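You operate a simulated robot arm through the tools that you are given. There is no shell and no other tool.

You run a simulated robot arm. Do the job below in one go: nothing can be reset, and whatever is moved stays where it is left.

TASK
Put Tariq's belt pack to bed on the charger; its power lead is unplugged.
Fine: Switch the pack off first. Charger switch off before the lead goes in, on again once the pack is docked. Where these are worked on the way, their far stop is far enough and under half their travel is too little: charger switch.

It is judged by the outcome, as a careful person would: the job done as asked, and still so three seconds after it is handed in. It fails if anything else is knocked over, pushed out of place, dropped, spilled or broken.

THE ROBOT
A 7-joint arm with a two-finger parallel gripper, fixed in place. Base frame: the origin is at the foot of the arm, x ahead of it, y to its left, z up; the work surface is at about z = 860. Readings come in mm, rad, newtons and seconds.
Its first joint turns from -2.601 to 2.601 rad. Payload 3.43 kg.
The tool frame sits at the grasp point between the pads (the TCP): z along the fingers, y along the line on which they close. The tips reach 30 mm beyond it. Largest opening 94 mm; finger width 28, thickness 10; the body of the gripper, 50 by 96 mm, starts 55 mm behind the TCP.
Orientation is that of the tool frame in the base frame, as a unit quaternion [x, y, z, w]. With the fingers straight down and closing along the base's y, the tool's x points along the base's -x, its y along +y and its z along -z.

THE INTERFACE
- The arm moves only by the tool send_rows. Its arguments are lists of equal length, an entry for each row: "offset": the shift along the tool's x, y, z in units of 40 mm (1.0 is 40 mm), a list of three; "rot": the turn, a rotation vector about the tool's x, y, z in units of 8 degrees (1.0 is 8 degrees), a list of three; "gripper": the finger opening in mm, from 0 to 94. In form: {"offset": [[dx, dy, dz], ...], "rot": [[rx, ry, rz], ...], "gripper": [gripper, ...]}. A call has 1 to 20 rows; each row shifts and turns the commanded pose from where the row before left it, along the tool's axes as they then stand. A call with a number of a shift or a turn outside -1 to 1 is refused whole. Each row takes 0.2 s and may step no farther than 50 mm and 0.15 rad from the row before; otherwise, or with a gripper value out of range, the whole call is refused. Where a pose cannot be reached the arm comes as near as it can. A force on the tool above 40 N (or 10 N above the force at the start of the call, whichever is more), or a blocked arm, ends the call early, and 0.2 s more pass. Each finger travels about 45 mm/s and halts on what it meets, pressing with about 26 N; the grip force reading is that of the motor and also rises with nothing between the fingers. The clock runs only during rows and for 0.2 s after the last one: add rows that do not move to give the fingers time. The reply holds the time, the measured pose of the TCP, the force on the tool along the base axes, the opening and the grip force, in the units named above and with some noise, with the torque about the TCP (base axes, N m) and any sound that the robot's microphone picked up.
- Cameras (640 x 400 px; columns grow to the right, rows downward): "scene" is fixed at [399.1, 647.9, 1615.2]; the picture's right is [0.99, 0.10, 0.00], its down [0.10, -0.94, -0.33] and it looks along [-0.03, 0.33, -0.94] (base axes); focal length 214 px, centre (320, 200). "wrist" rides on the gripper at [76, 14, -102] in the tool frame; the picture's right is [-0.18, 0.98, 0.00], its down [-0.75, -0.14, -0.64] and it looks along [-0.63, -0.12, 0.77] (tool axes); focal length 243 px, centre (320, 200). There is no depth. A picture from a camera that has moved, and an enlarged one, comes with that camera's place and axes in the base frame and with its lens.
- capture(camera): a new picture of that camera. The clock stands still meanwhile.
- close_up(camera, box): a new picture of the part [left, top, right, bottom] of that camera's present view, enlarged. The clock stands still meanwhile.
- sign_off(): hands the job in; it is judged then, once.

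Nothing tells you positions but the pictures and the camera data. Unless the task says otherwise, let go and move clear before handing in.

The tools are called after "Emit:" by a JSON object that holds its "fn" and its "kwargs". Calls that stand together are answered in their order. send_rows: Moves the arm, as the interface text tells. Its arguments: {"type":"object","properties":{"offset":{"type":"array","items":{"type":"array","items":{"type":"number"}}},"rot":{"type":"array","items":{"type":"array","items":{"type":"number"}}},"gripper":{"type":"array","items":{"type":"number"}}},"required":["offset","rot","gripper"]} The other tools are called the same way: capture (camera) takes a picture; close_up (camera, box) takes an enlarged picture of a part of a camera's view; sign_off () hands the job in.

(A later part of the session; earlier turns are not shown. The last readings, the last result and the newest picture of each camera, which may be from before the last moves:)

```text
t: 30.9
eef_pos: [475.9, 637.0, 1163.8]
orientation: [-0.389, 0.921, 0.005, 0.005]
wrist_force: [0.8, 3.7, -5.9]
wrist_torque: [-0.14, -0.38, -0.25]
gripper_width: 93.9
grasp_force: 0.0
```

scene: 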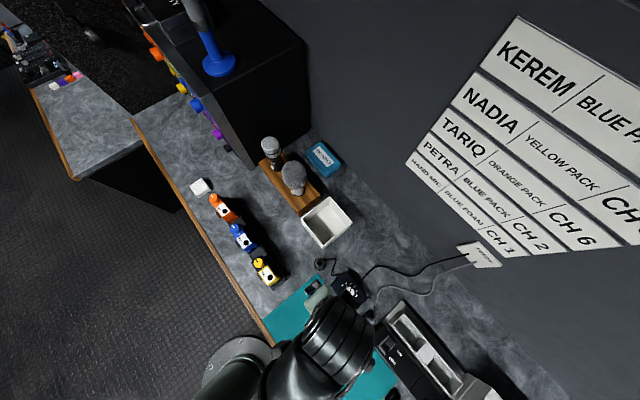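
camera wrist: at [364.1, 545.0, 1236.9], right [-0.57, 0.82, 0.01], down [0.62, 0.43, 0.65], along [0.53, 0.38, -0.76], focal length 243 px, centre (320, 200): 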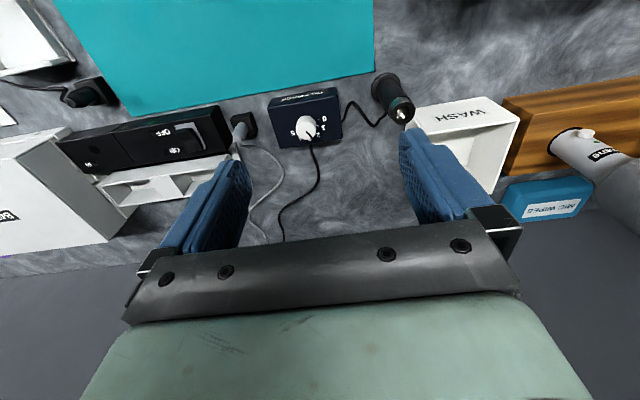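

Emit:
{"fn": "send_rows", "kwargs": {"offset": [[0, 0, 0], [0, 0, 0], [0, 0, 0]], "rot": [[0, 0, 0], [0, 0, 0], [0, 0, 0]], "gripper": [94, 94, 94]}}

Emit:
{"fn": "capture", "kwargs": {"camera": "wrist"}}

Emit:
{"fn": "capture", "kwargs": {"camera": "scene"}}

```text
t: 31.8
eef_pos: [477.2, 638.6, 1164.5]
orientation: [-0.388, 0.922, 0.003, 0.006]
wrist_force: [3.9, 1.3, -7.3]
wrist_torque: [0.29, -0.01, 0.16]
gripper_width: 94.0
grasp_force: 0.0
```

```text
taken
camera wrist: at [412.0, 593.0, 1266.6], right [-0.57, 0.82, 0.01], down [0.62, 0.43, 0.65], along [0.53, 0.38, -0.76], focal length 243 px, centre (320, 200)
```

wrist: 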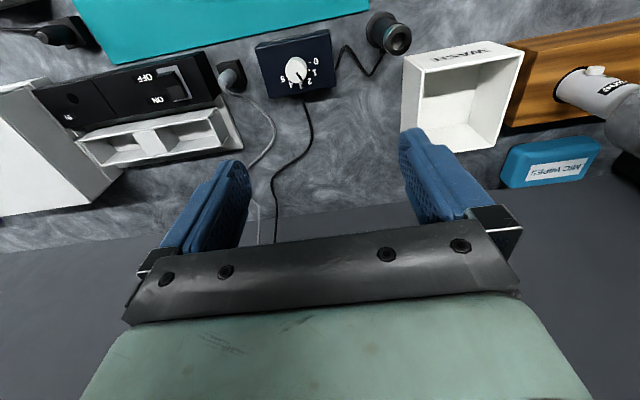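

```text
taken
```

scene: 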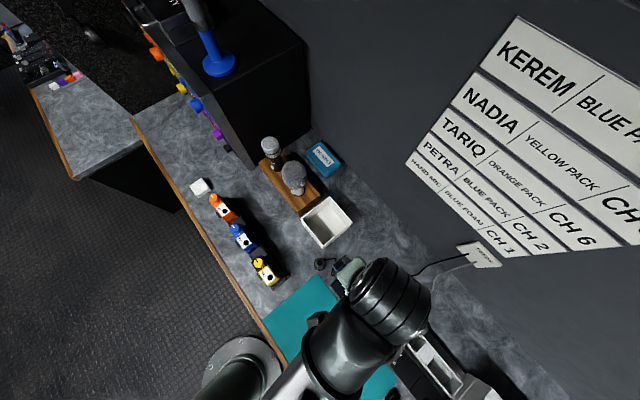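

The residual force and uncorrected tilt point to a wrist joint limit at this yaw. I'll rotate the tool clockwise to yaw −45°, where there should be more room.

Emit:
{"fn": "send_rows", "kwargs": {"offset": [[0, 0, 0], [0, 0, 0], [0, 0, 0], [0, 0, 0], [0, 0, 0], [0, 0, 0], [0, 0, 0]], "rot": [[0, 0, 0.5], [0, 0, 0.9], [0, 0, 0.9], [0, 0, 0.9], [0, 0, 0.9], [0, 0, 0.9], [0, 0, 0]], "gripper": [94, 94, 94, 94, 94, 94, 94]}}

```text
t: 33.4
eef_pos: [476.5, 637.3, 1164.2]
orientation: [-0.049, 0.999, 0.006, 0.003]
wrist_force: [-0.1, 0.0, 0.0]
wrist_torque: [0.04, -0.01, -0.05]
gripper_width: 94.0
grasp_force: 0.1
```

The force vanished, so it was a joint limit. I'll continue rotating to yaw −45° and level the tool.

Emit:
{"fn": "send_rows", "kwargs": {"offset": [[0, 0, 0], [0, 0, 0], [0, 0, 0], [0, 0, 0], [0, 0, 0], [0, 0, 0], [0, 0, 0], [0, 0, 0], [0, 0, 0]], "rot": [[0.084, 0.047, 0], [0, 0, 0.904], [0, 0, 0.904], [0, 0, 0.904], [0, 0, 0.904], [0, 0, 0.904], [0, 0, 0.904], [0, 0, 0.904], [0, 0, 0]], "gripper": [94, 94, 94, 94, 94, 94, 94, 94, 94]}}

Emit:
{"fn": "capture", "kwargs": {"camera": "wrist"}}

Emit:
{"fn": "capture", "kwargs": {"camera": "scene"}}

```text
t: 35.4
eef_pos: [475.3, 639.3, 1163.6]
orientation: [0.383, 0.924, 0.001, 0.002]
wrist_force: [-0.4, 0.1, 0.0]
wrist_torque: [0.02, -0.02, 0.01]
gripper_width: 93.9
grasp_force: 0.1
```

```text
taken
camera wrist: at [431.4, 703.3, 1266.8], right [0.83, 0.56, 0.0], down [0.43, -0.63, 0.64], along [0.36, -0.53, -0.77], focal length 243 px, centre (320, 200)
```

wrist: 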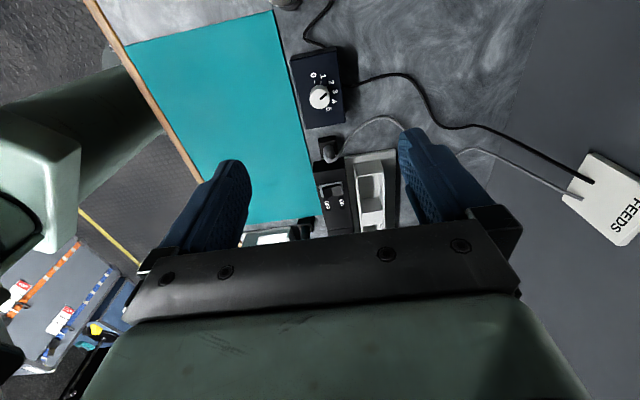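

```text
taken
```

scene: 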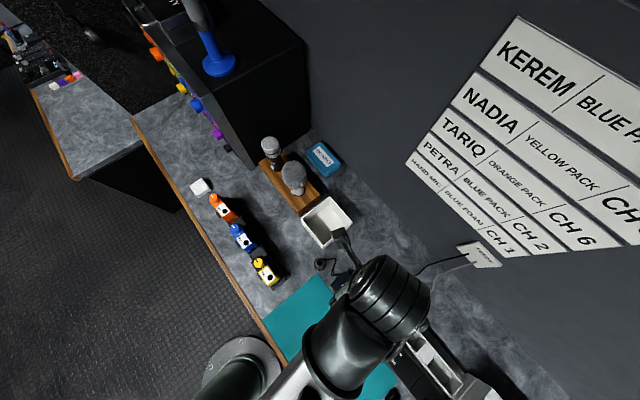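

Good, and the view is clear. I'll translate along the table toward the charger.

Emit:
{"fn": "send_rows", "kwargs": {"offset": [[-0.7, 0, 0], [-0.8, 0, 0], [-0.8, 0, 0], [-0.8, 0, 0], [-0.8, 0, 0], [-0.8, 0, 0], [-0.3, 0, 0], [0, 0, 0]], "rot": [[0, 0, 0], [0, 0, 0], [0, 0, 0], [0, 0, 0], [0, 0, 0], [0, 0, 0], [0, 0, 0], [0, 0, 0]], "gripper": [94, 94, 94, 94, 94, 94, 94, 94]}}

Emit:
{"fn": "capture", "kwargs": {"camera": "wrist"}}

Emit:
{"fn": "capture", "kwargs": {"camera": "scene"}}

```text
t: 37.1
eef_pos: [618.4, 497.4, 1161.8]
orientation: [0.383, 0.924, 0.003, 0.002]
wrist_force: [0.1, 0.4, 0.1]
wrist_torque: [0.01, -0.01, -0.02]
gripper_width: 93.8
grasp_force: 0.0
```

```text
taken
camera wrist: at [572.8, 560.4, 1265.5], right [0.82, 0.57, 0.01], down [0.43, -0.64, 0.64], along [0.37, -0.53, -0.77], focal length 243 px, centre (320, 200)
```

wrist: 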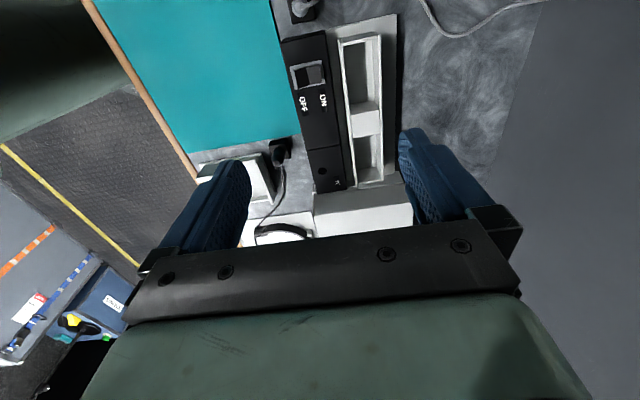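

```text
taken
```

scene: 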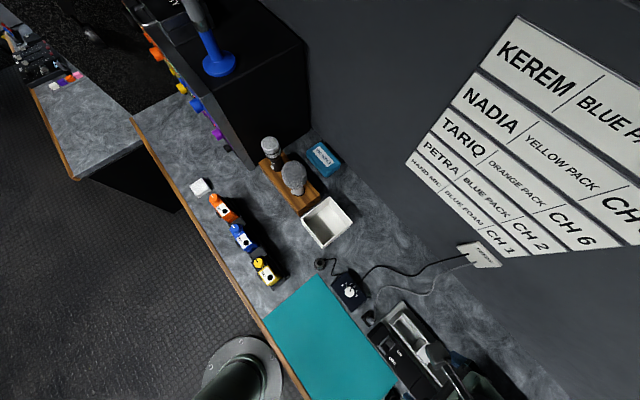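

Emit:
{"fn": "close_up", "kwargs": {"camera": "wrist", "box": [260, 0, 420, 110]}}

Emit:
{"fn": "close_up", "kwargs": {"camera": "wrist", "box": [230, 100, 420, 240]}}

Emit:
{"fn": "close_up", "kwargs": {"camera": "wrist", "box": [180, 120, 340, 240]}}

```text
3.64 times, centred on (340, 55) of wrist
camera zoom: at [572.8, 560.4, 1265.5], right [0.82, 0.57, 0.01], down [0.43, -0.64, 0.64], along [0.37, -0.53, -0.77], focal length 882 px, centre (247, 727)
```

zoom: 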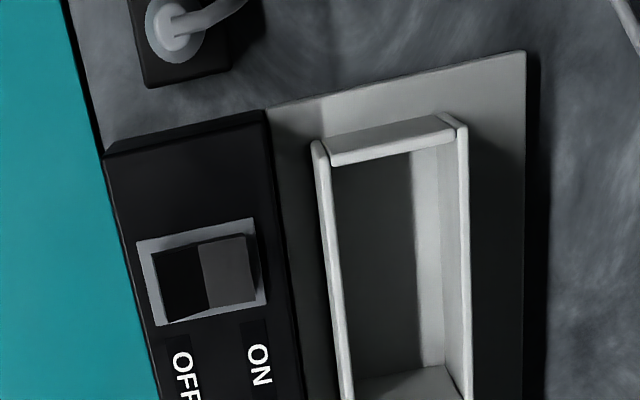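

```text
2.86 times, centred on (325, 170) of wrist
camera zoom: at [572.8, 560.4, 1265.5], right [0.82, 0.57, 0.01], down [0.43, -0.64, 0.64], along [0.37, -0.53, -0.77], focal length 693 px, centre (306, 286)
```

zoom: 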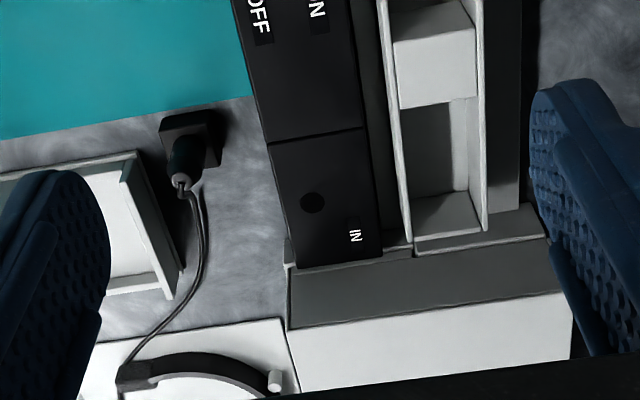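

```text
3.33 times, centred on (260, 180) of wrist
camera zoom: at [572.8, 560.4, 1265.5], right [0.82, 0.57, 0.01], down [0.43, -0.64, 0.64], along [0.37, -0.53, -0.77], focal length 809 px, centre (520, 267)
```

zoom: 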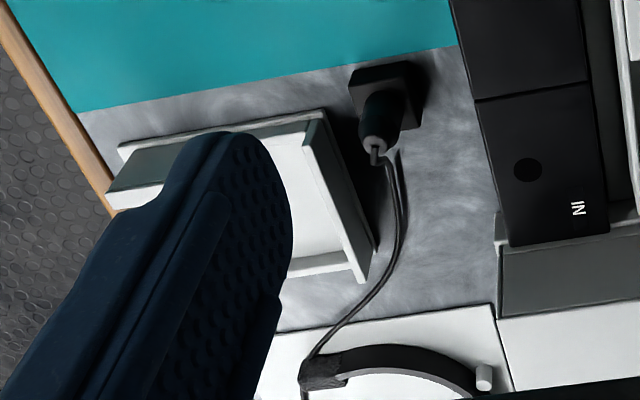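

The black plug belongs to a headset, while the grey lead comes from the wall FEEDS panel and is parked in a block beside the charger. So the grey one is the charger's lead and IN is its socket. I'll lower the camera over the switch to read its state.

Emit:
{"fn": "send_rows", "kwargs": {"offset": [[0.11, -0.37, 0.6], [0, 0, 0.8], [0, 0, 0.8], [0, 0, 0.8], [0, 0, 0]], "rot": [[0, 0, 0], [0, 0, 0], [0, 0, 0], [0, 0, 0], [0, 0, 0]], "gripper": [94, 94, 94, 94, 94]}}

Emit:
{"fn": "capture", "kwargs": {"camera": "wrist"}}

Emit:
{"fn": "close_up", "kwargs": {"camera": "wrist", "box": [250, 60, 400, 200]}}

```text
t: 38.4
eef_pos: [604.4, 489.5, 1042.3]
orientation: [0.383, 0.924, 0.0, 0.001]
wrist_force: [-0.1, -0.4, 0.2]
wrist_torque: [0.0, -0.01, 0.0]
gripper_width: 94.0
grasp_force: 0.0
```

```text
taken
camera wrist: at [559.8, 554.5, 1145.5], right [0.82, 0.57, 0.0], down [0.43, -0.63, 0.64], along [0.36, -0.53, -0.77], focal length 243 px, centre (320, 200)
```

wrist: 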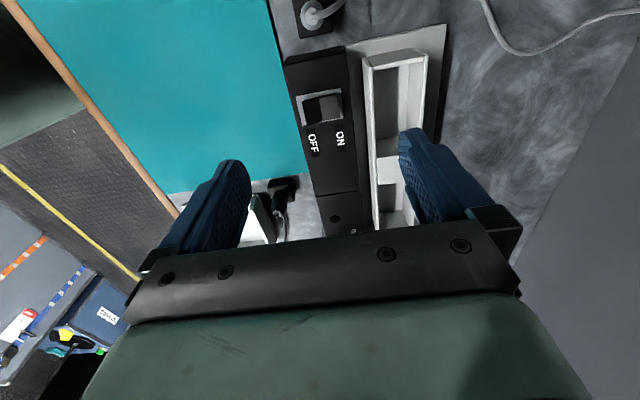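

```text
2.86 times, centred on (325, 130) of wrist
camera zoom: at [559.8, 554.5, 1145.5], right [0.82, 0.57, 0.0], down [0.43, -0.63, 0.64], along [0.36, -0.53, -0.77], focal length 693 px, centre (306, 400)
```

zoom: 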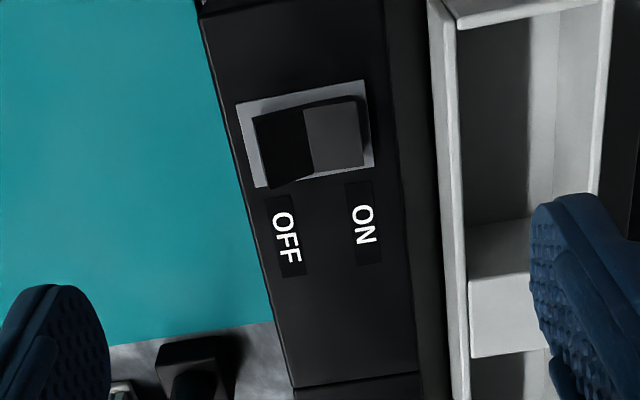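

The rocker's ON half is pressed in and its OFF half is raised, so the charger is currently ON. The rocker centre is near (608, 484, 902). I'll press the OFF half with one fingertip, keeping the other finger over the empty mat, and line up first.

Emit:
{"fn": "send_rows", "kwargs": {"offset": [[-0.08, -0.614, 0], [-0.083, -0.614, 0], [0, 0, 0.8], [0, 0, 0.8], [0, 0, 0]], "rot": [[0, 0, 0], [0, 0, 0], [0, 0, 0], [0, 0, 0], [0, 0, 0]], "gripper": [80, 60, 60, 60, 60]}}

Emit:
{"fn": "capture", "kwargs": {"camera": "wrist"}}

Emit:
{"fn": "close_up", "kwargs": {"camera": "wrist", "box": [300, 60, 460, 220]}}

Emit:
{"fn": "close_up", "kwargs": {"camera": "scene", "box": [350, 290, 450, 390]}}

```text
t: 39.5
eef_pos: [573.3, 450.5, 977.1]
orientation: [0.383, 0.924, 0.0, 0.001]
wrist_force: [1.1, -0.5, 0.7]
wrist_torque: [0.0, -0.03, -0.03]
gripper_width: 60.1
grasp_force: 0.1
```

```text
taken
camera wrist: at [529.1, 515.8, 1080.5], right [0.82, 0.57, 0.0], down [0.43, -0.63, 0.64], along [0.36, -0.53, -0.77], focal length 243 px, centre (320, 200)
```

wrist: 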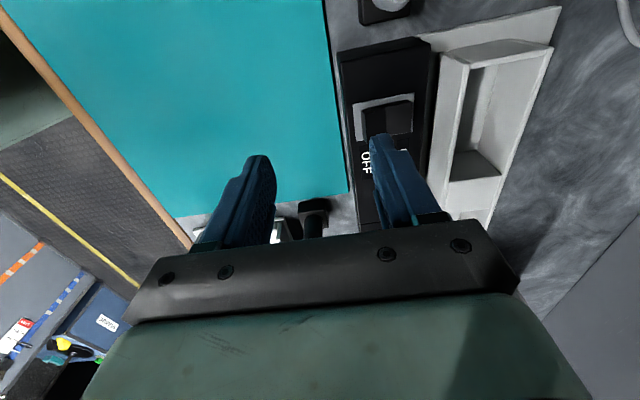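

```text
2.50 times, centred on (380, 140) of wrist
camera zoom: at [529.1, 515.8, 1080.5], right [0.82, 0.57, 0.0], down [0.43, -0.63, 0.64], along [0.36, -0.53, -0.77], focal length 606 px, centre (170, 350)
```

zoom: 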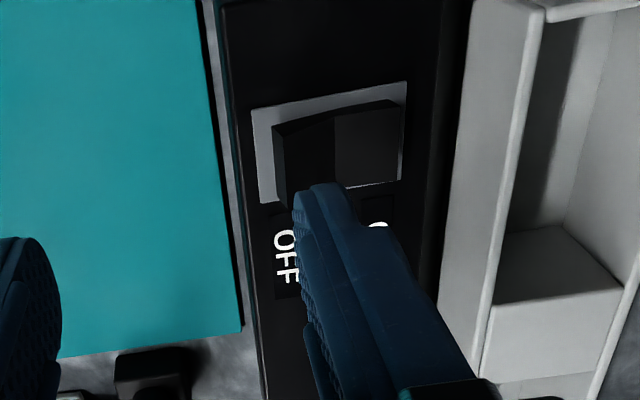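

```text
4.00 times, centred on (400, 340) of scene
camera zoom: at [399.1, 647.9, 1615.2], right [0.99, 0.1, 0.0], down [0.1, -0.94, -0.33], along [-0.03, 0.33, -0.94], focal length 858 px, centre (0, -360)
```

zoom: 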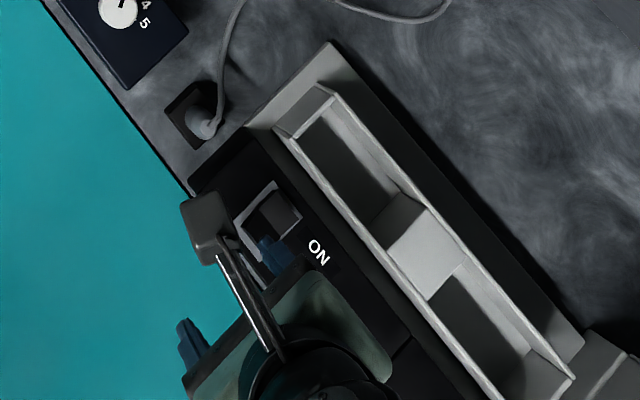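

The tip is lined up over the raised OFF half. Now pressing down in small steps.

Emit:
{"fn": "send_rows", "kwargs": {"offset": [[0, 0, 0.5], [0, 0, 0.25], [0, 0, 0.1], [0, 0, 0.1], [0, 0, 0.1], [0, 0, 0]], "rot": [[0, 0, 0], [0, 0, 0], [0, 0, 0], [0, 0, 0], [0, 0, 0], [0, 0, 0]], "gripper": [60, 60, 60, 60, 60, 60]}}

Emit:
{"fn": "close_up", "kwargs": {"camera": "wrist", "box": [300, 60, 460, 220]}}

```text
t: 41.0
eef_pos: [572.7, 452.3, 938.5]
orientation: [0.382, 0.924, 0.002, 0.002]
wrist_force: [1.6, -1.7, 19.1]
wrist_torque: [0.42, -0.39, 0.12]
gripper_width: 59.9
grasp_force: 0.1
heard: click
```

```text
2.50 times, centred on (380, 140) of wrist
camera zoom: at [529.0, 515.2, 1041.6], right [0.82, 0.57, 0.0], down [0.43, -0.63, 0.64], along [0.37, -0.53, -0.77], focal length 606 px, centre (170, 350)
```

zoom: 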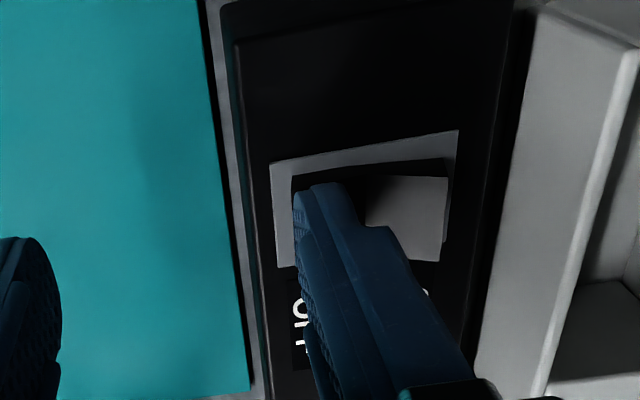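

A click was heard and the ON half is rising. I'll press a little more to reach the stop, then lift and check.

Emit:
{"fn": "send_rows", "kwargs": {"offset": [[0, 0, 0.06], [0, 0, 0.05], [0, 0, 0], [0, 0, -0.5], [0, 0, -0.8], [0, 0, -0.8], [0, 0, 0]], "rot": [[0, 0, 0], [0, 0, 0], [0, 0, 0], [0, 0, 0], [0, 0, 0], [0, 0, 0], [0, 0, 0]], "gripper": [60, 60, 60, 60, 60, 60, 60]}}

Emit:
{"fn": "capture", "kwargs": {"camera": "wrist"}}

Emit:
{"fn": "close_up", "kwargs": {"camera": "wrist", "box": [300, 40, 460, 200]}}

```text
t: 41.4
eef_pos: [575.1, 450.7, 937.8]
orientation: [0.383, 0.924, 0.002, 0.002]
wrist_force: [-2.3, -1.6, 16.2]
wrist_torque: [0.34, -0.22, -0.1]
gripper_width: 58.7
grasp_force: 0.1
stopped in row 2: the force on the tool passed its limit at 44 N (the readings are from after the stop); the commanded pose is now the measured one
```

```text
taken
camera wrist: at [529.2, 515.5, 1041.5], right [0.82, 0.57, 0.01], down [0.43, -0.63, 0.64], along [0.37, -0.53, -0.77], focal length 243 px, centre (320, 200)
```

wrist: 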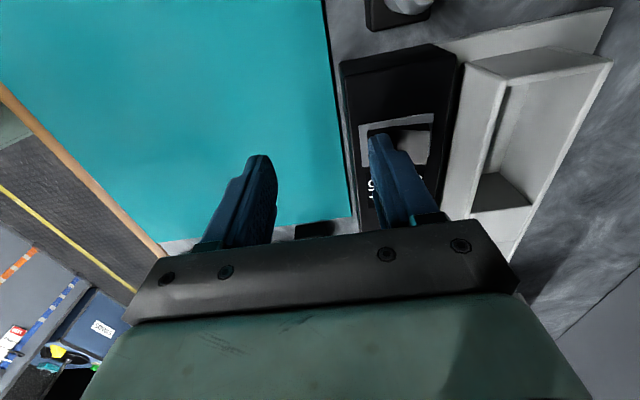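

```text
2.50 times, centred on (380, 120) of wrist
camera zoom: at [529.2, 515.5, 1041.5], right [0.82, 0.57, 0.01], down [0.43, -0.63, 0.64], along [0.37, -0.53, -0.77], focal length 606 px, centre (170, 400)
```

zoom: 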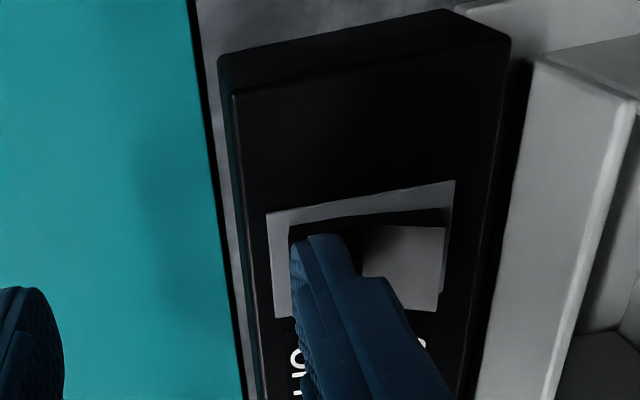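

It met the far stop. Lifting off to check the rocker.

Emit:
{"fn": "send_rows", "kwargs": {"offset": [[0, 0, -0.3], [0, 0, -0.6], [0, 0, -0.8], [0, 0, -0.8], [0, 0.6, 0], [0, 0.6, 0], [0, 0, 0]], "rot": [[0, 0, 0], [0, 0, 0], [0, 0, 0], [0, 0, 0], [0, 0, 0], [0, 0, 0], [0, 0, 0]], "gripper": [60, 60, 60, 60, 80, 94, 94]}}

Emit:
{"fn": "capture", "kwargs": {"camera": "wrist"}}

Emit:
{"fn": "close_up", "kwargs": {"camera": "wrist", "box": [250, 60, 400, 200]}}

Emit:
{"fn": "close_up", "kwargs": {"camera": "scene", "box": [350, 290, 450, 390]}}

```text
t: 43.0
eef_pos: [606.3, 485.6, 1034.8]
orientation: [0.382, 0.924, 0.002, 0.002]
wrist_force: [0.6, 0.0, 0.1]
wrist_torque: [0.02, 0.02, 0.02]
gripper_width: 93.9
grasp_force: 0.0
```

```text
taken
camera wrist: at [562.5, 549.4, 1139.0], right [0.82, 0.57, 0.01], down [0.43, -0.63, 0.64], along [0.37, -0.53, -0.77], focal length 243 px, centre (320, 200)
```

wrist: 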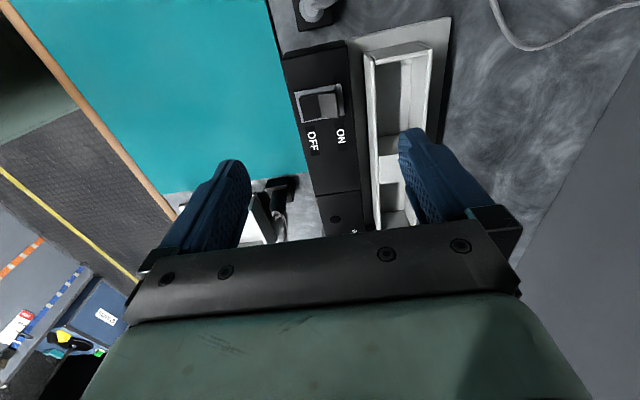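

```text
2.86 times, centred on (325, 130) of wrist
camera zoom: at [562.5, 549.4, 1139.0], right [0.82, 0.57, 0.01], down [0.43, -0.63, 0.64], along [0.37, -0.53, -0.77], focal length 693 px, centre (306, 400)
```

zoom: 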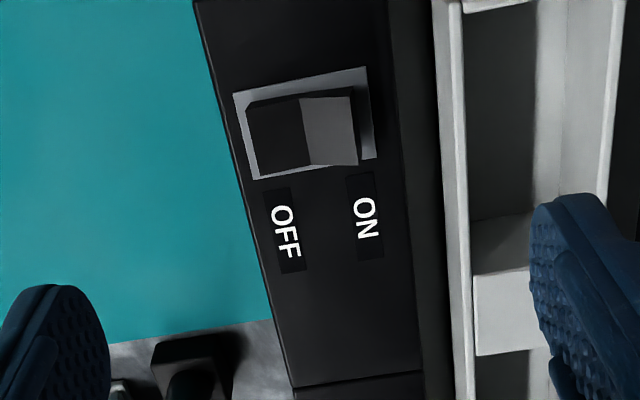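

```text
4.00 times, centred on (400, 340) of scene
camera zoom: at [399.1, 647.9, 1615.2], right [0.99, 0.1, 0.0], down [0.1, -0.94, -0.33], along [-0.03, 0.33, -0.94], focal length 858 px, centre (0, -360)
```

zoom: 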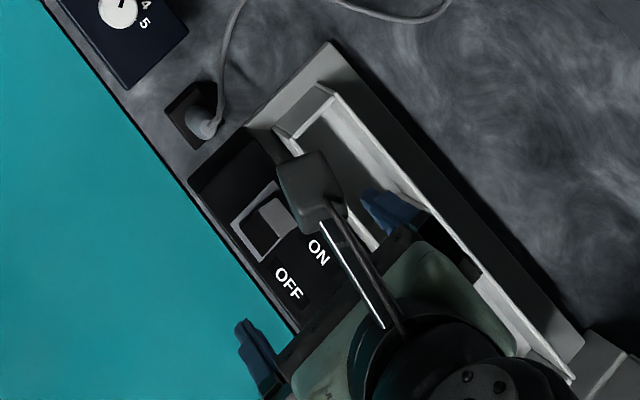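

The rocker has flipped: the OFF half is now in and the ON half is raised. Next is the grey lead's plug, parked near (565, 537), so I'll move the camera over it.

Emit:
{"fn": "send_rows", "kwargs": {"offset": [[0.6, 0, -0.1], [0.6, 0, 0], [0.5, 0.1, 0], [0, 0, 0]], "rot": [[0, 0, 0], [0, 0, 0], [0, 0, 0], [0, 0, 0]], "gripper": [94, 94, 94, 94]}}

Emit:
{"fn": "capture", "kwargs": {"camera": "wrist"}}

Emit:
{"fn": "close_up", "kwargs": {"camera": "wrist", "box": [250, 60, 400, 200]}}

```text
t: 44.0
eef_pos: [561.3, 537.2, 1041.4]
orientation: [0.383, 0.924, 0.002, 0.002]
wrist_force: [0.3, 0.2, -0.7]
wrist_torque: [0.02, -0.01, -0.03]
gripper_width: 94.2
grasp_force: 0.2
```

```text
taken
camera wrist: at [516.2, 601.4, 1144.0], right [0.82, 0.57, 0.0], down [0.43, -0.63, 0.64], along [0.37, -0.53, -0.77], focal length 243 px, centre (320, 200)
```

wrist: 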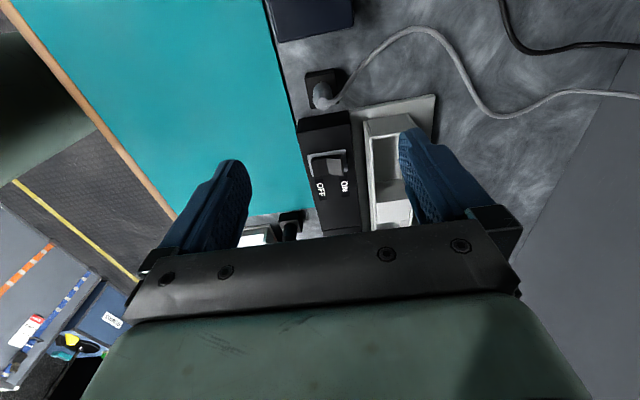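

```text
2.86 times, centred on (325, 130) of wrist
camera zoom: at [516.2, 601.4, 1144.0], right [0.82, 0.57, 0.0], down [0.43, -0.63, 0.64], along [0.37, -0.53, -0.77], focal length 693 px, centre (306, 400)
```

zoom: 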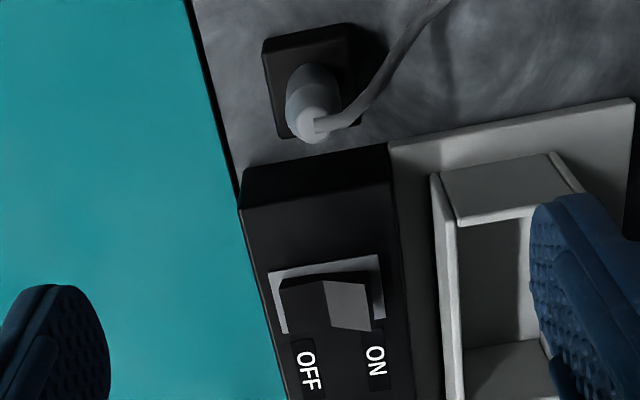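

I'll zoom in on the plug to see its shape and which way the cable leaves it.

Emit:
{"fn": "close_up", "kwargs": {"camera": "wrist", "box": [290, 55, 370, 125]}}

Emit:
{"fn": "close_up", "kwargs": {"camera": "scene", "box": [350, 290, 400, 340]}}

```text
5.71 times, centred on (330, 90) of wrist
camera zoom: at [516.2, 601.4, 1144.0], right [0.82, 0.57, 0.0], down [0.43, -0.63, 0.64], along [0.37, -0.53, -0.77], focal length 1386 px, centre (263, 829)
```

zoom: 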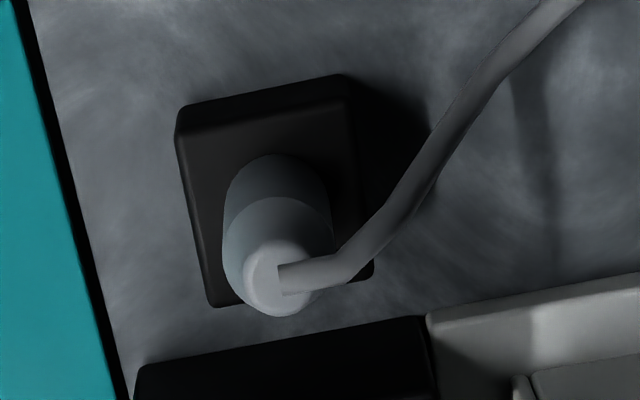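

```text
8.00 times, centred on (375, 315) of scene
camera zoom: at [399.1, 647.9, 1615.2], right [0.99, 0.1, 0.0], down [0.1, -0.94, -0.33], along [-0.03, 0.33, -0.94], focal length 1716 px, centre (-120, -720)
```

zoom: 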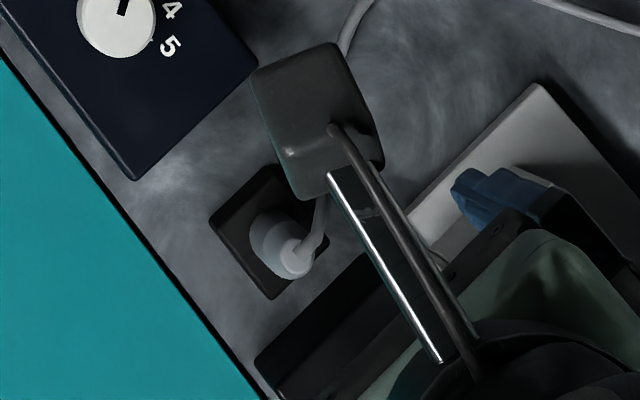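

The plug is a vertical cylinder about 18 mm in diameter at (561.5, 542), with its top at z≈924, and its cable leaves the top toward the wall. I'll align above it, closing across the table depth, and check before gripping.

Emit:
{"fn": "send_rows", "kwargs": {"offset": [[0.078, 0.085, 0.5], [0, 0, 0.7], [0, 0, 0.45], [0, 0, 0]], "rot": [[0, 0, 0], [0, 0, 0], [0, 0, 0], [0, 0, 0]], "gripper": [60, 60, 60, 60]}}

Emit:
{"fn": "close_up", "kwargs": {"camera": "wrist", "box": [230, 60, 410, 220]}}

Emit:
{"fn": "close_up", "kwargs": {"camera": "scene", "box": [340, 280, 420, 350]}}

```text
t: 45.0
eef_pos: [560.6, 540.9, 974.1]
orientation: [0.383, 0.924, 0.002, 0.001]
wrist_force: [-0.2, -0.2, -0.4]
wrist_torque: [0.04, -0.03, 0.01]
gripper_width: 60.3
grasp_force: 0.0
```

```text
2.50 times, centred on (320, 140) of wrist
camera zoom: at [516.8, 604.9, 1078.1], right [0.82, 0.57, 0.0], down [0.43, -0.63, 0.64], along [0.37, -0.53, -0.77], focal length 606 px, centre (320, 350)
```

zoom: 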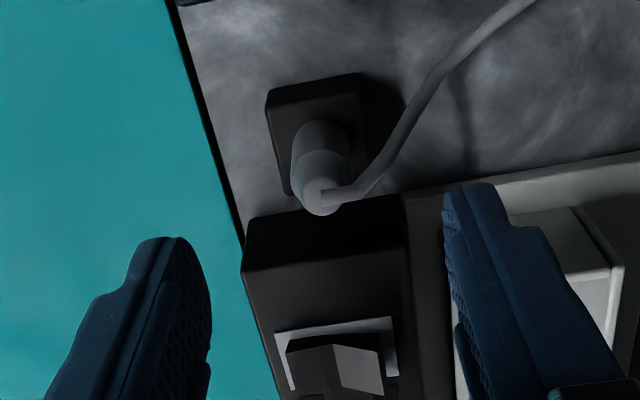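

```text
5.71 times, centred on (380, 315) of scene
camera zoom: at [399.1, 647.9, 1615.2], right [0.99, 0.1, 0.0], down [0.1, -0.94, -0.33], along [-0.03, 0.33, -0.94], focal length 1226 px, centre (-23, -457)
```

zoom: 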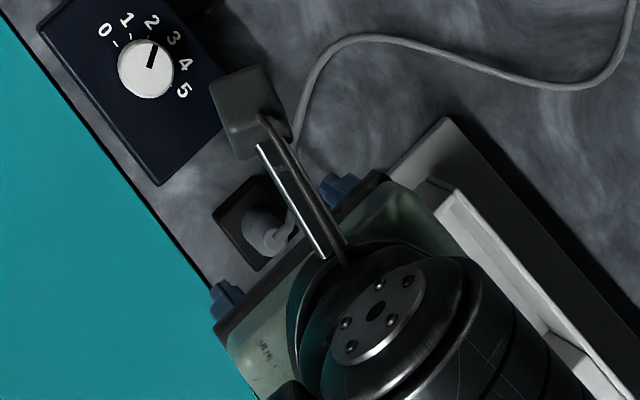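

The plug is centred between the fingers. Lowering to about z 918 and closing on it.

Emit:
{"fn": "send_rows", "kwargs": {"offset": [[0, 0, 0.5], [0, 0, 0.5], [0, 0, 0.38], [0, 0, 0], [0, 0, 0], [0, 0, 0], [0, 0, 0], [0, 0, 0]], "rot": [[0, 0, 0], [0, 0, 0], [0, 0, 0], [0, 0, 0], [0, 0, 0], [0, 0, 0], [0, 0, 0], [0, 0, 0]], "gripper": [60, 60, 60, 45, 30, 20, 10, 10]}}

Emit:
{"fn": "close_up", "kwargs": {"camera": "wrist", "box": [230, 60, 410, 240]}}

Emit:
{"fn": "close_up", "kwargs": {"camera": "scene", "box": [340, 280, 420, 350]}}

```text
t: 46.8
eef_pos: [561.5, 540.5, 919.2]
orientation: [0.382, 0.924, 0.003, 0.002]
wrist_force: [-0.1, -0.2, -0.2]
wrist_torque: [-0.02, -0.02, 0.0]
gripper_width: 17.1
grasp_force: 26.0
```

```text
2.22 times, centred on (320, 150) of wrist
camera zoom: at [516.7, 605.0, 1023.6], right [0.82, 0.57, 0.0], down [0.43, -0.63, 0.64], along [0.37, -0.53, -0.77], focal length 539 px, centre (320, 311)
```

zoom: 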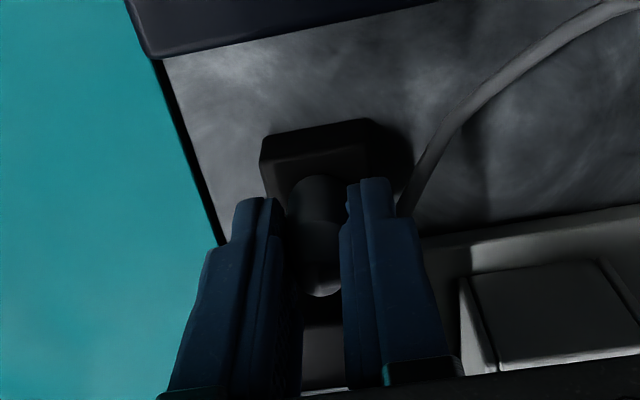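

```text
5.71 times, centred on (380, 315) of scene
camera zoom: at [399.1, 647.9, 1615.2], right [0.99, 0.1, 0.0], down [0.1, -0.94, -0.33], along [-0.03, 0.33, -0.94], focal length 1226 px, centre (-23, -457)
```

zoom: 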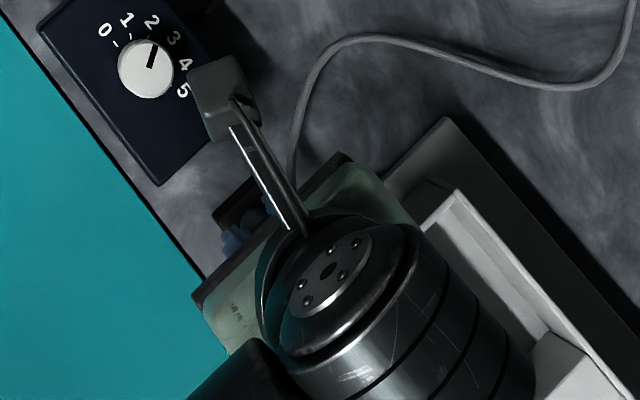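

The plug is gripped at 17 mm width. Lifting it straight out of its parking block.

Emit:
{"fn": "send_rows", "kwargs": {"offset": [[0, 0, -0.3], [0, 0, -0.5], [0, 0, -0.6], [0, 0, -0.7], [0, 0, -0.6], [0, 0, 0]], "rot": [[0, 0, 0], [0, 0, 0], [0, 0, 0], [0, 0, 0], [0, 0, 0], [0, 0, 0]], "gripper": [10, 10, 10, 10, 10, 10]}}

Emit:
{"fn": "capture", "kwargs": {"camera": "wrist"}}

Emit:
{"fn": "capture", "kwargs": {"camera": "scene"}}

```text
t: 48.2
eef_pos: [563.4, 542.8, 1028.8]
orientation: [0.383, 0.924, 0.001, 0.002]
wrist_force: [0.0, -0.6, -0.7]
wrist_torque: [0.0, 0.03, 0.0]
gripper_width: 17.5
grasp_force: 25.9
```

```text
taken
camera wrist: at [518.3, 605.7, 1132.0], right [0.82, 0.57, 0.0], down [0.43, -0.63, 0.64], along [0.37, -0.53, -0.77], focal length 243 px, centre (320, 200)
```

wrist: 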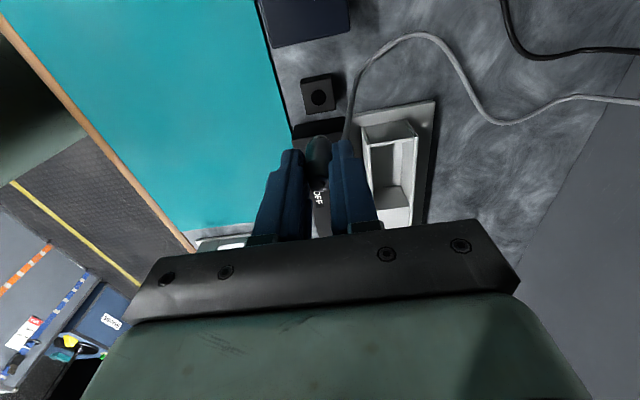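

```text
taken
```

scene: 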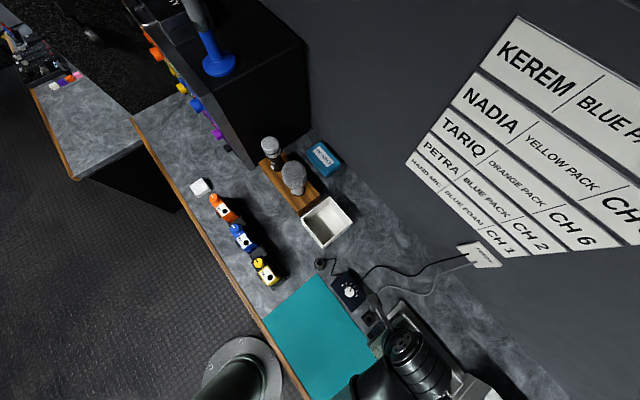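

Emit:
{"fn": "close_up", "kwargs": {"camera": "wrist", "box": [260, 60, 380, 220]}}

Emit:
{"fn": "close_up", "kwargs": {"camera": "scene", "box": [350, 290, 430, 350]}}

```text
2.50 times, centred on (320, 140) of wrist
camera zoom: at [518.3, 605.7, 1132.0], right [0.82, 0.57, 0.0], down [0.43, -0.63, 0.64], along [0.37, -0.53, -0.77], focal length 606 px, centre (320, 350)
```

zoom: 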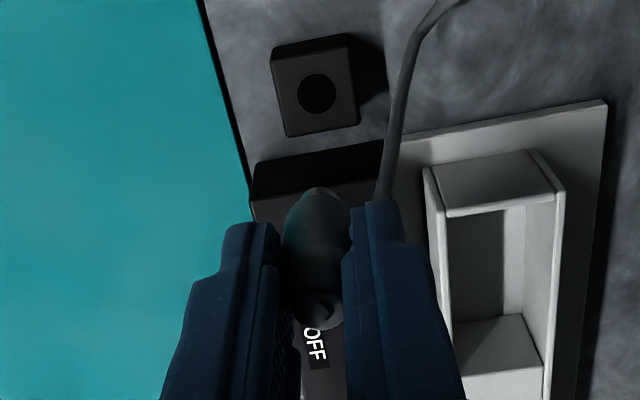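

```text
6.67 times, centred on (390, 320) of scene
camera zoom: at [399.1, 647.9, 1615.2], right [0.99, 0.1, 0.0], down [0.1, -0.94, -0.33], along [-0.03, 0.33, -0.94], focal length 1430 px, centre (-147, -600)
```

zoom: 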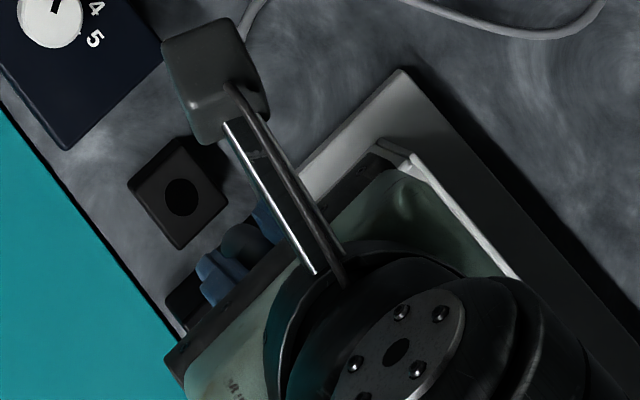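

The plug is out with its pin end about 58 mm below the TCP, and the cable trails freely. I'll carry it along the charger toward the IN socket, stopping short to look.

Emit:
{"fn": "send_rows", "kwargs": {"offset": [[-0.5, -0.06, -0.2], [-0.65, -0.06, -0.2], [-0.65, -0.06, 0], [-0.65, -0.06, 0], [-0.65, -0.06, 0], [-0.65, -0.06, 0], [-0.65, -0.06, 0], [0, 0, 0]], "rot": [[0, 0, 0], [0, 0, 0], [0, 0, 0], [0, 0, 0], [0, 0, 0], [0, 0, 0], [0, 0, 0], [0, 0, 0]], "gripper": [10, 10, 10, 10, 10, 10, 10, 10]}}

Emit:
{"fn": "capture", "kwargs": {"camera": "wrist"}}

Emit:
{"fn": "capture", "kwargs": {"camera": "scene"}}

```text
t: 50.0
eef_pos: [676.2, 404.0, 1044.7]
orientation: [0.382, 0.924, 0.002, 0.002]
wrist_force: [1.1, 0.7, -0.7]
wrist_torque: [0.03, 0.0, -0.01]
gripper_width: 17.1
grasp_force: 26.5
```

```text
taken
camera wrist: at [631.2, 468.5, 1148.0], right [0.82, 0.57, 0.0], down [0.43, -0.63, 0.64], along [0.37, -0.53, -0.77], focal length 243 px, centre (320, 200)
```

wrist: 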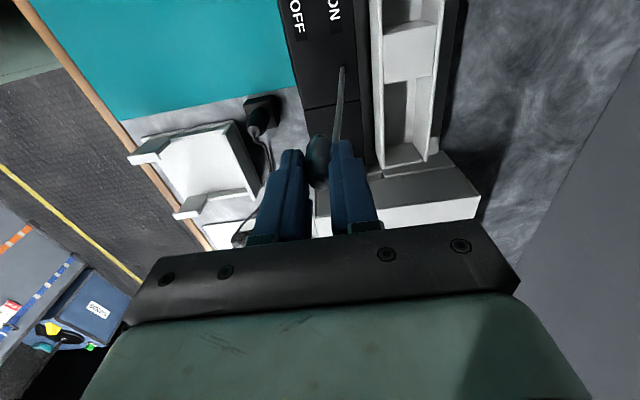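

```text
taken
```

scene: 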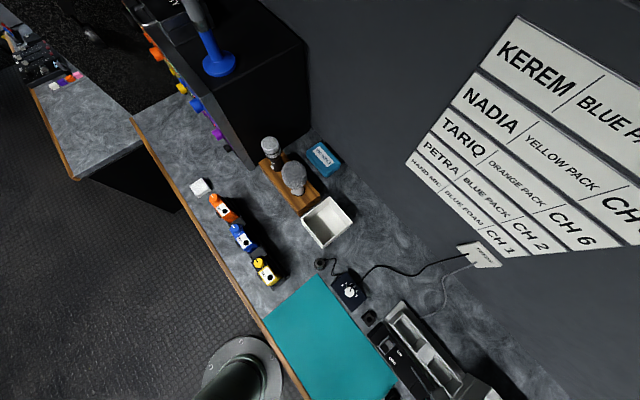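

The cable passes without dragging anything. I'll move the last 52 mm so the plug sits above the socket, and check alignment.

Emit:
{"fn": "send_rows", "kwargs": {"offset": [[-0.65, 0.01, 0], [-0.65, 0.01, 0], [0, 0, 0], [0, 0, 0]], "rot": [[0, 0, 0], [0, 0, 0], [0, 0, 0], [0, 0, 0]], "gripper": [10, 10, 10, 10]}}

Emit:
{"fn": "capture", "kwargs": {"camera": "wrist"}}

Emit:
{"fn": "close_up", "kwargs": {"camera": "wrist", "box": [250, 40, 400, 190]}}

Emit:
{"fn": "close_up", "kwargs": {"camera": "scene", "box": [380, 320, 500, 400]}}

```text
t: 51.0
eef_pos: [712.7, 367.5, 1045.7]
orientation: [0.382, 0.924, 0.003, 0.002]
wrist_force: [0.5, 0.5, -1.3]
wrist_torque: [-0.02, 0.0, -0.02]
gripper_width: 17.1
grasp_force: 26.2
```

```text
taken
camera wrist: at [668.7, 432.4, 1148.5], right [0.82, 0.57, 0.0], down [0.43, -0.63, 0.64], along [0.37, -0.53, -0.77], focal length 243 px, centre (320, 200)
```

wrist: 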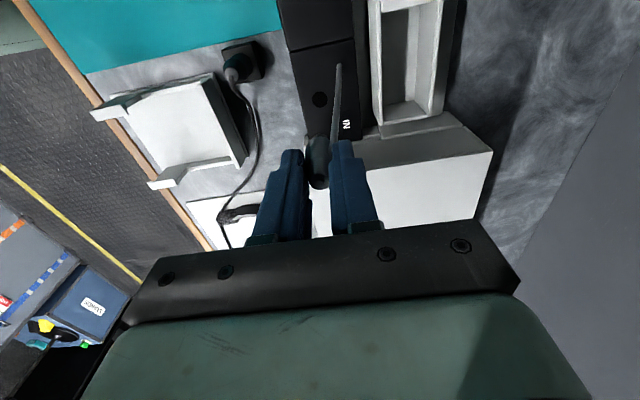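

```text
2.67 times, centred on (325, 115) of wrist
camera zoom: at [668.7, 432.4, 1148.5], right [0.82, 0.57, 0.0], down [0.43, -0.63, 0.64], along [0.37, -0.53, -0.77], focal length 647 px, centre (307, 427)
```

zoom: 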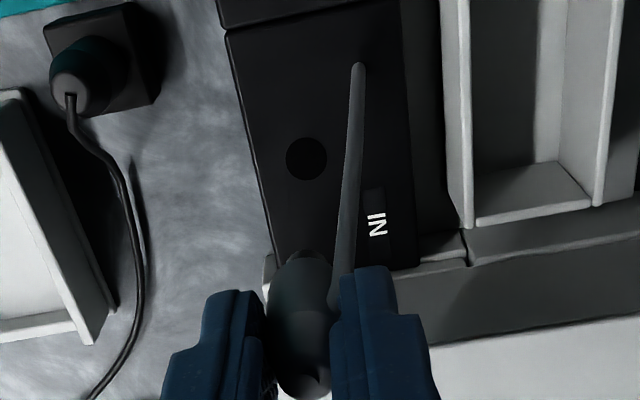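

```text
5.00 times, centred on (440, 360) of scene
camera zoom: at [399.1, 647.9, 1615.2], right [0.99, 0.1, 0.0], down [0.1, -0.94, -0.33], along [-0.03, 0.33, -0.94], focal length 1072 px, centre (-280, -600)
```

zoom: 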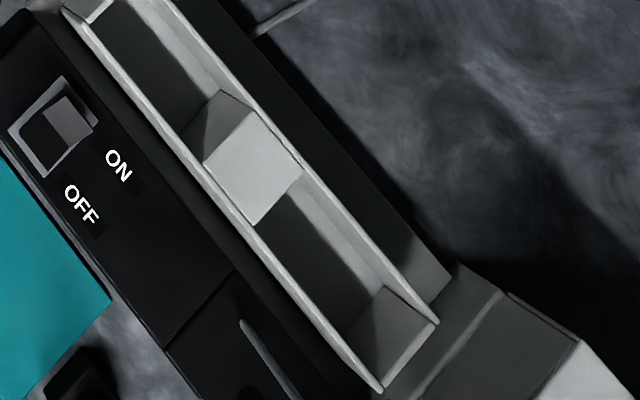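

The socket lies right below the TCP axis (z≈900). I'll zoom in to see exactly where the plug's tip sits relative to that axis.

Emit:
{"fn": "close_up", "kwargs": {"camera": "wrist", "box": [285, 85, 355, 195]}}

Emit:
{"fn": "close_up", "kwargs": {"camera": "wrist", "box": [300, 120, 345, 170]}}

```text
3.64 times, centred on (320, 140) of wrist
camera zoom: at [668.7, 432.4, 1148.5], right [0.82, 0.57, 0.0], down [0.43, -0.63, 0.64], along [0.37, -0.53, -0.77], focal length 882 px, centre (320, 418)
```

zoom: 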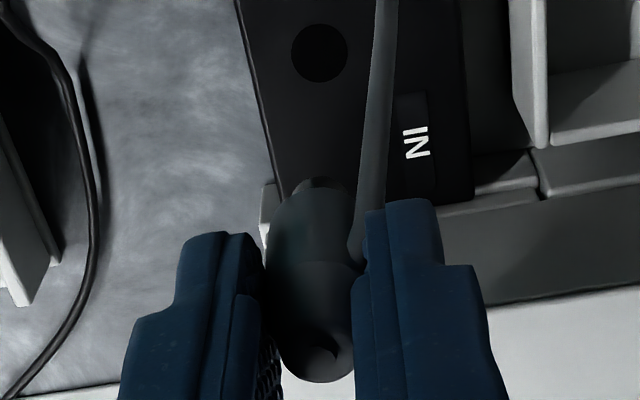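

```text
8.00 times, centred on (322, 145) of wrist
camera zoom: at [668.7, 432.4, 1148.5], right [0.82, 0.57, 0.0], down [0.43, -0.63, 0.64], along [0.37, -0.53, -0.77], focal length 1941 px, centre (300, 640)
```

zoom: 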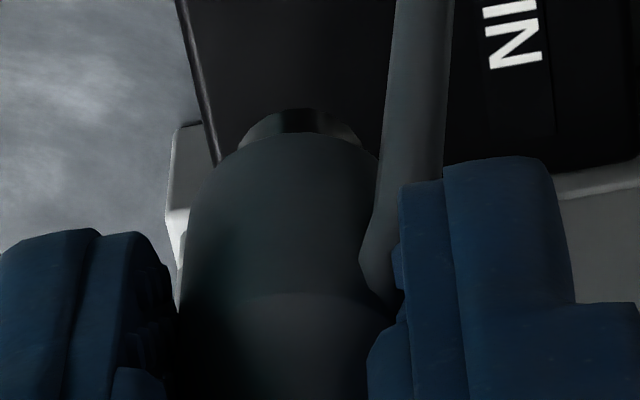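

The barrel lines up with the IN hole to within about 1 mm. It is about 11 mm wide in a hole of about 15 mm. I'll descend to just above the hole and check again.

Emit:
{"fn": "send_rows", "kwargs": {"offset": [[0, 0, 0.6], [0, 0, 0.6], [0, 0, 0.5], [0, 0, 0.35], [0, 0, 0]], "rot": [[0, 0, 0], [0, 0, 0], [0, 0, 0], [0, 0, 0], [0, 0, 0]], "gripper": [10, 10, 10, 10, 10]}}

Emit:
{"fn": "close_up", "kwargs": {"camera": "wrist", "box": [270, 60, 370, 200]}}

Emit:
{"fn": "close_up", "kwargs": {"camera": "scene", "box": [400, 340, 480, 400]}}

```text
t: 52.2
eef_pos: [714.1, 368.3, 963.6]
orientation: [0.382, 0.924, 0.002, 0.001]
wrist_force: [0.6, -1.0, -0.7]
wrist_torque: [-0.01, -0.02, 0.0]
gripper_width: 17.2
grasp_force: 26.3
```

```text
2.86 times, centred on (320, 130) of wrist
camera zoom: at [669.0, 433.7, 1065.9], right [0.82, 0.57, 0.01], down [0.43, -0.63, 0.64], along [0.37, -0.53, -0.77], focal length 693 px, centre (320, 400)
```

zoom: 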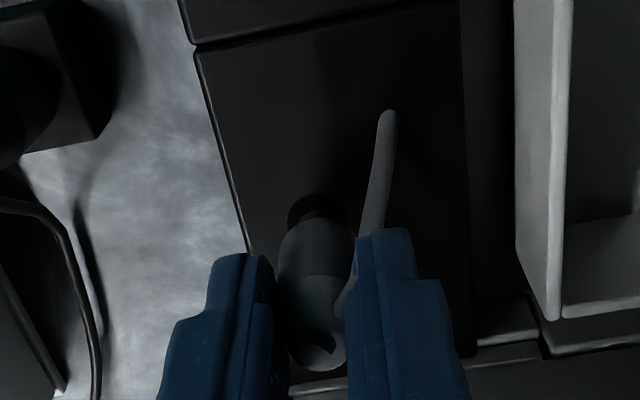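

```text
6.67 times, centred on (440, 370) of scene
camera zoom: at [399.1, 647.9, 1615.2], right [0.99, 0.1, 0.0], down [0.1, -0.94, -0.33], along [-0.03, 0.33, -0.94], focal length 1430 px, centre (-480, -933)
```

zoom: 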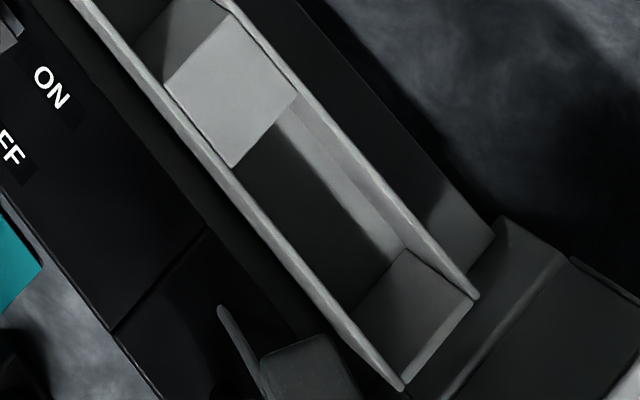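

Emit:
{"fn": "close_up", "kwargs": {"camera": "wrist", "box": [298, 115, 342, 165]}}

```text
8.00 times, centred on (320, 140) of wrist
camera zoom: at [669.0, 433.7, 1065.9], right [0.82, 0.57, 0.01], down [0.43, -0.63, 0.64], along [0.37, -0.53, -0.77], focal length 1941 px, centre (320, 680)
```

zoom: 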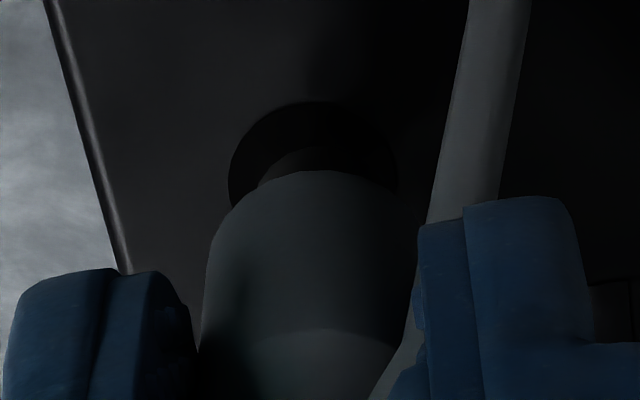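

The barrel is right over the hole with only about 1 mm offset. Inserting in small steps.

Emit:
{"fn": "send_rows", "kwargs": {"offset": [[-0.015, -0.008, 0.1], [0, 0, 0.1], [0, 0, 0.1], [0, 0, 0.1], [0, 0, 0]], "rot": [[0, 0, 0], [0, 0, 0], [0, 0, 0], [0, 0, 0], [0, 0, 0]], "gripper": [10, 10, 10, 10, 10]}}

Emit:
{"fn": "close_up", "kwargs": {"camera": "wrist", "box": [298, 115, 342, 165]}}

```text
t: 53.4
eef_pos: [713.9, 368.6, 946.4]
orientation: [0.383, 0.924, 0.002, 0.002]
wrist_force: [-0.3, -0.5, 1.2]
wrist_torque: [0.02, 0.02, 0.04]
gripper_width: 17.3
grasp_force: 26.1
```

```text
8.00 times, centred on (320, 140) of wrist
camera zoom: at [668.8, 432.7, 1049.8], right [0.82, 0.57, 0.01], down [0.43, -0.63, 0.64], along [0.37, -0.53, -0.77], focal length 1941 px, centre (320, 680)
```

zoom: 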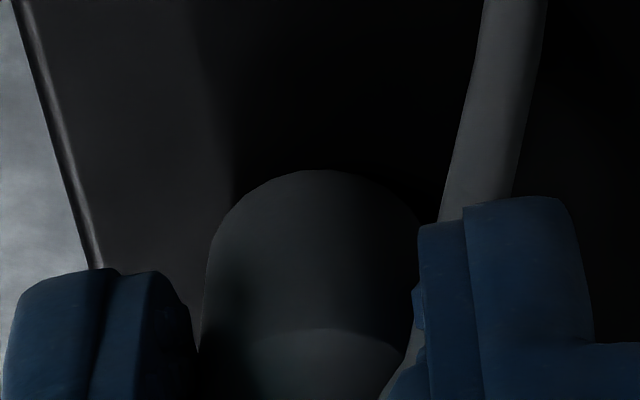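

The hole is covered and there is no resistance yet. Continuing down gently until it seats.

Emit:
{"fn": "send_rows", "kwargs": {"offset": [[0, 0, 0.05], [0, 0, 0.05], [0, 0, 0.05], [0, 0, 0]], "rot": [[0, 0, 0], [0, 0, 0], [0, 0, 0], [0, 0, 0]], "gripper": [10, 10, 10, 10]}}

Emit:
{"fn": "close_up", "kwargs": {"camera": "wrist", "box": [270, 60, 370, 200]}}

```text
t: 54.4
eef_pos: [713.7, 367.8, 941.7]
orientation: [0.382, 0.924, 0.002, 0.003]
wrist_force: [2.4, 0.6, 9.9]
wrist_torque: [0.02, -0.08, 0.02]
gripper_width: 16.9
grasp_force: 25.9
```

```text
2.86 times, centred on (320, 130) of wrist
camera zoom: at [668.8, 432.7, 1044.4], right [0.82, 0.57, 0.01], down [0.43, -0.63, 0.64], along [0.37, -0.53, -0.77], focal length 693 px, centre (320, 400)
```

zoom: 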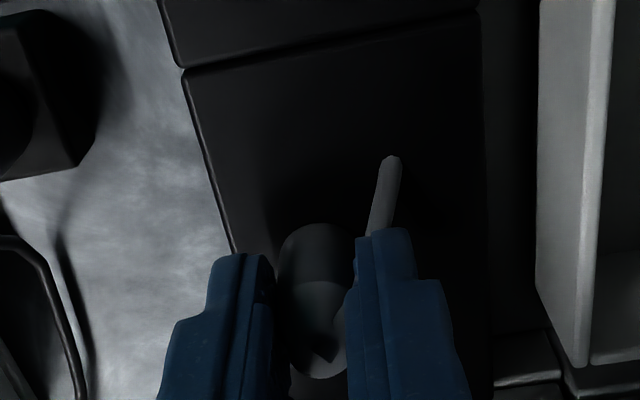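

It's meeting resistance at the expected seating depth. I'll press slightly more to make sure it is fully home.

Emit:
{"fn": "send_rows", "kwargs": {"offset": [[0, 0, 0.04], [0, 0, 0.04], [0, 0, 0]], "rot": [[0, 0, 0], [0, 0, 0], [0, 0, 0]], "gripper": [10, 10, 10]}}

```text
t: 55.2
eef_pos: [713.0, 368.6, 937.1]
orientation: [0.382, 0.924, 0.001, 0.002]
wrist_force: [2.4, 1.8, 7.8]
wrist_torque: [-0.01, -0.1, -0.01]
gripper_width: 17.1
grasp_force: 25.9
```

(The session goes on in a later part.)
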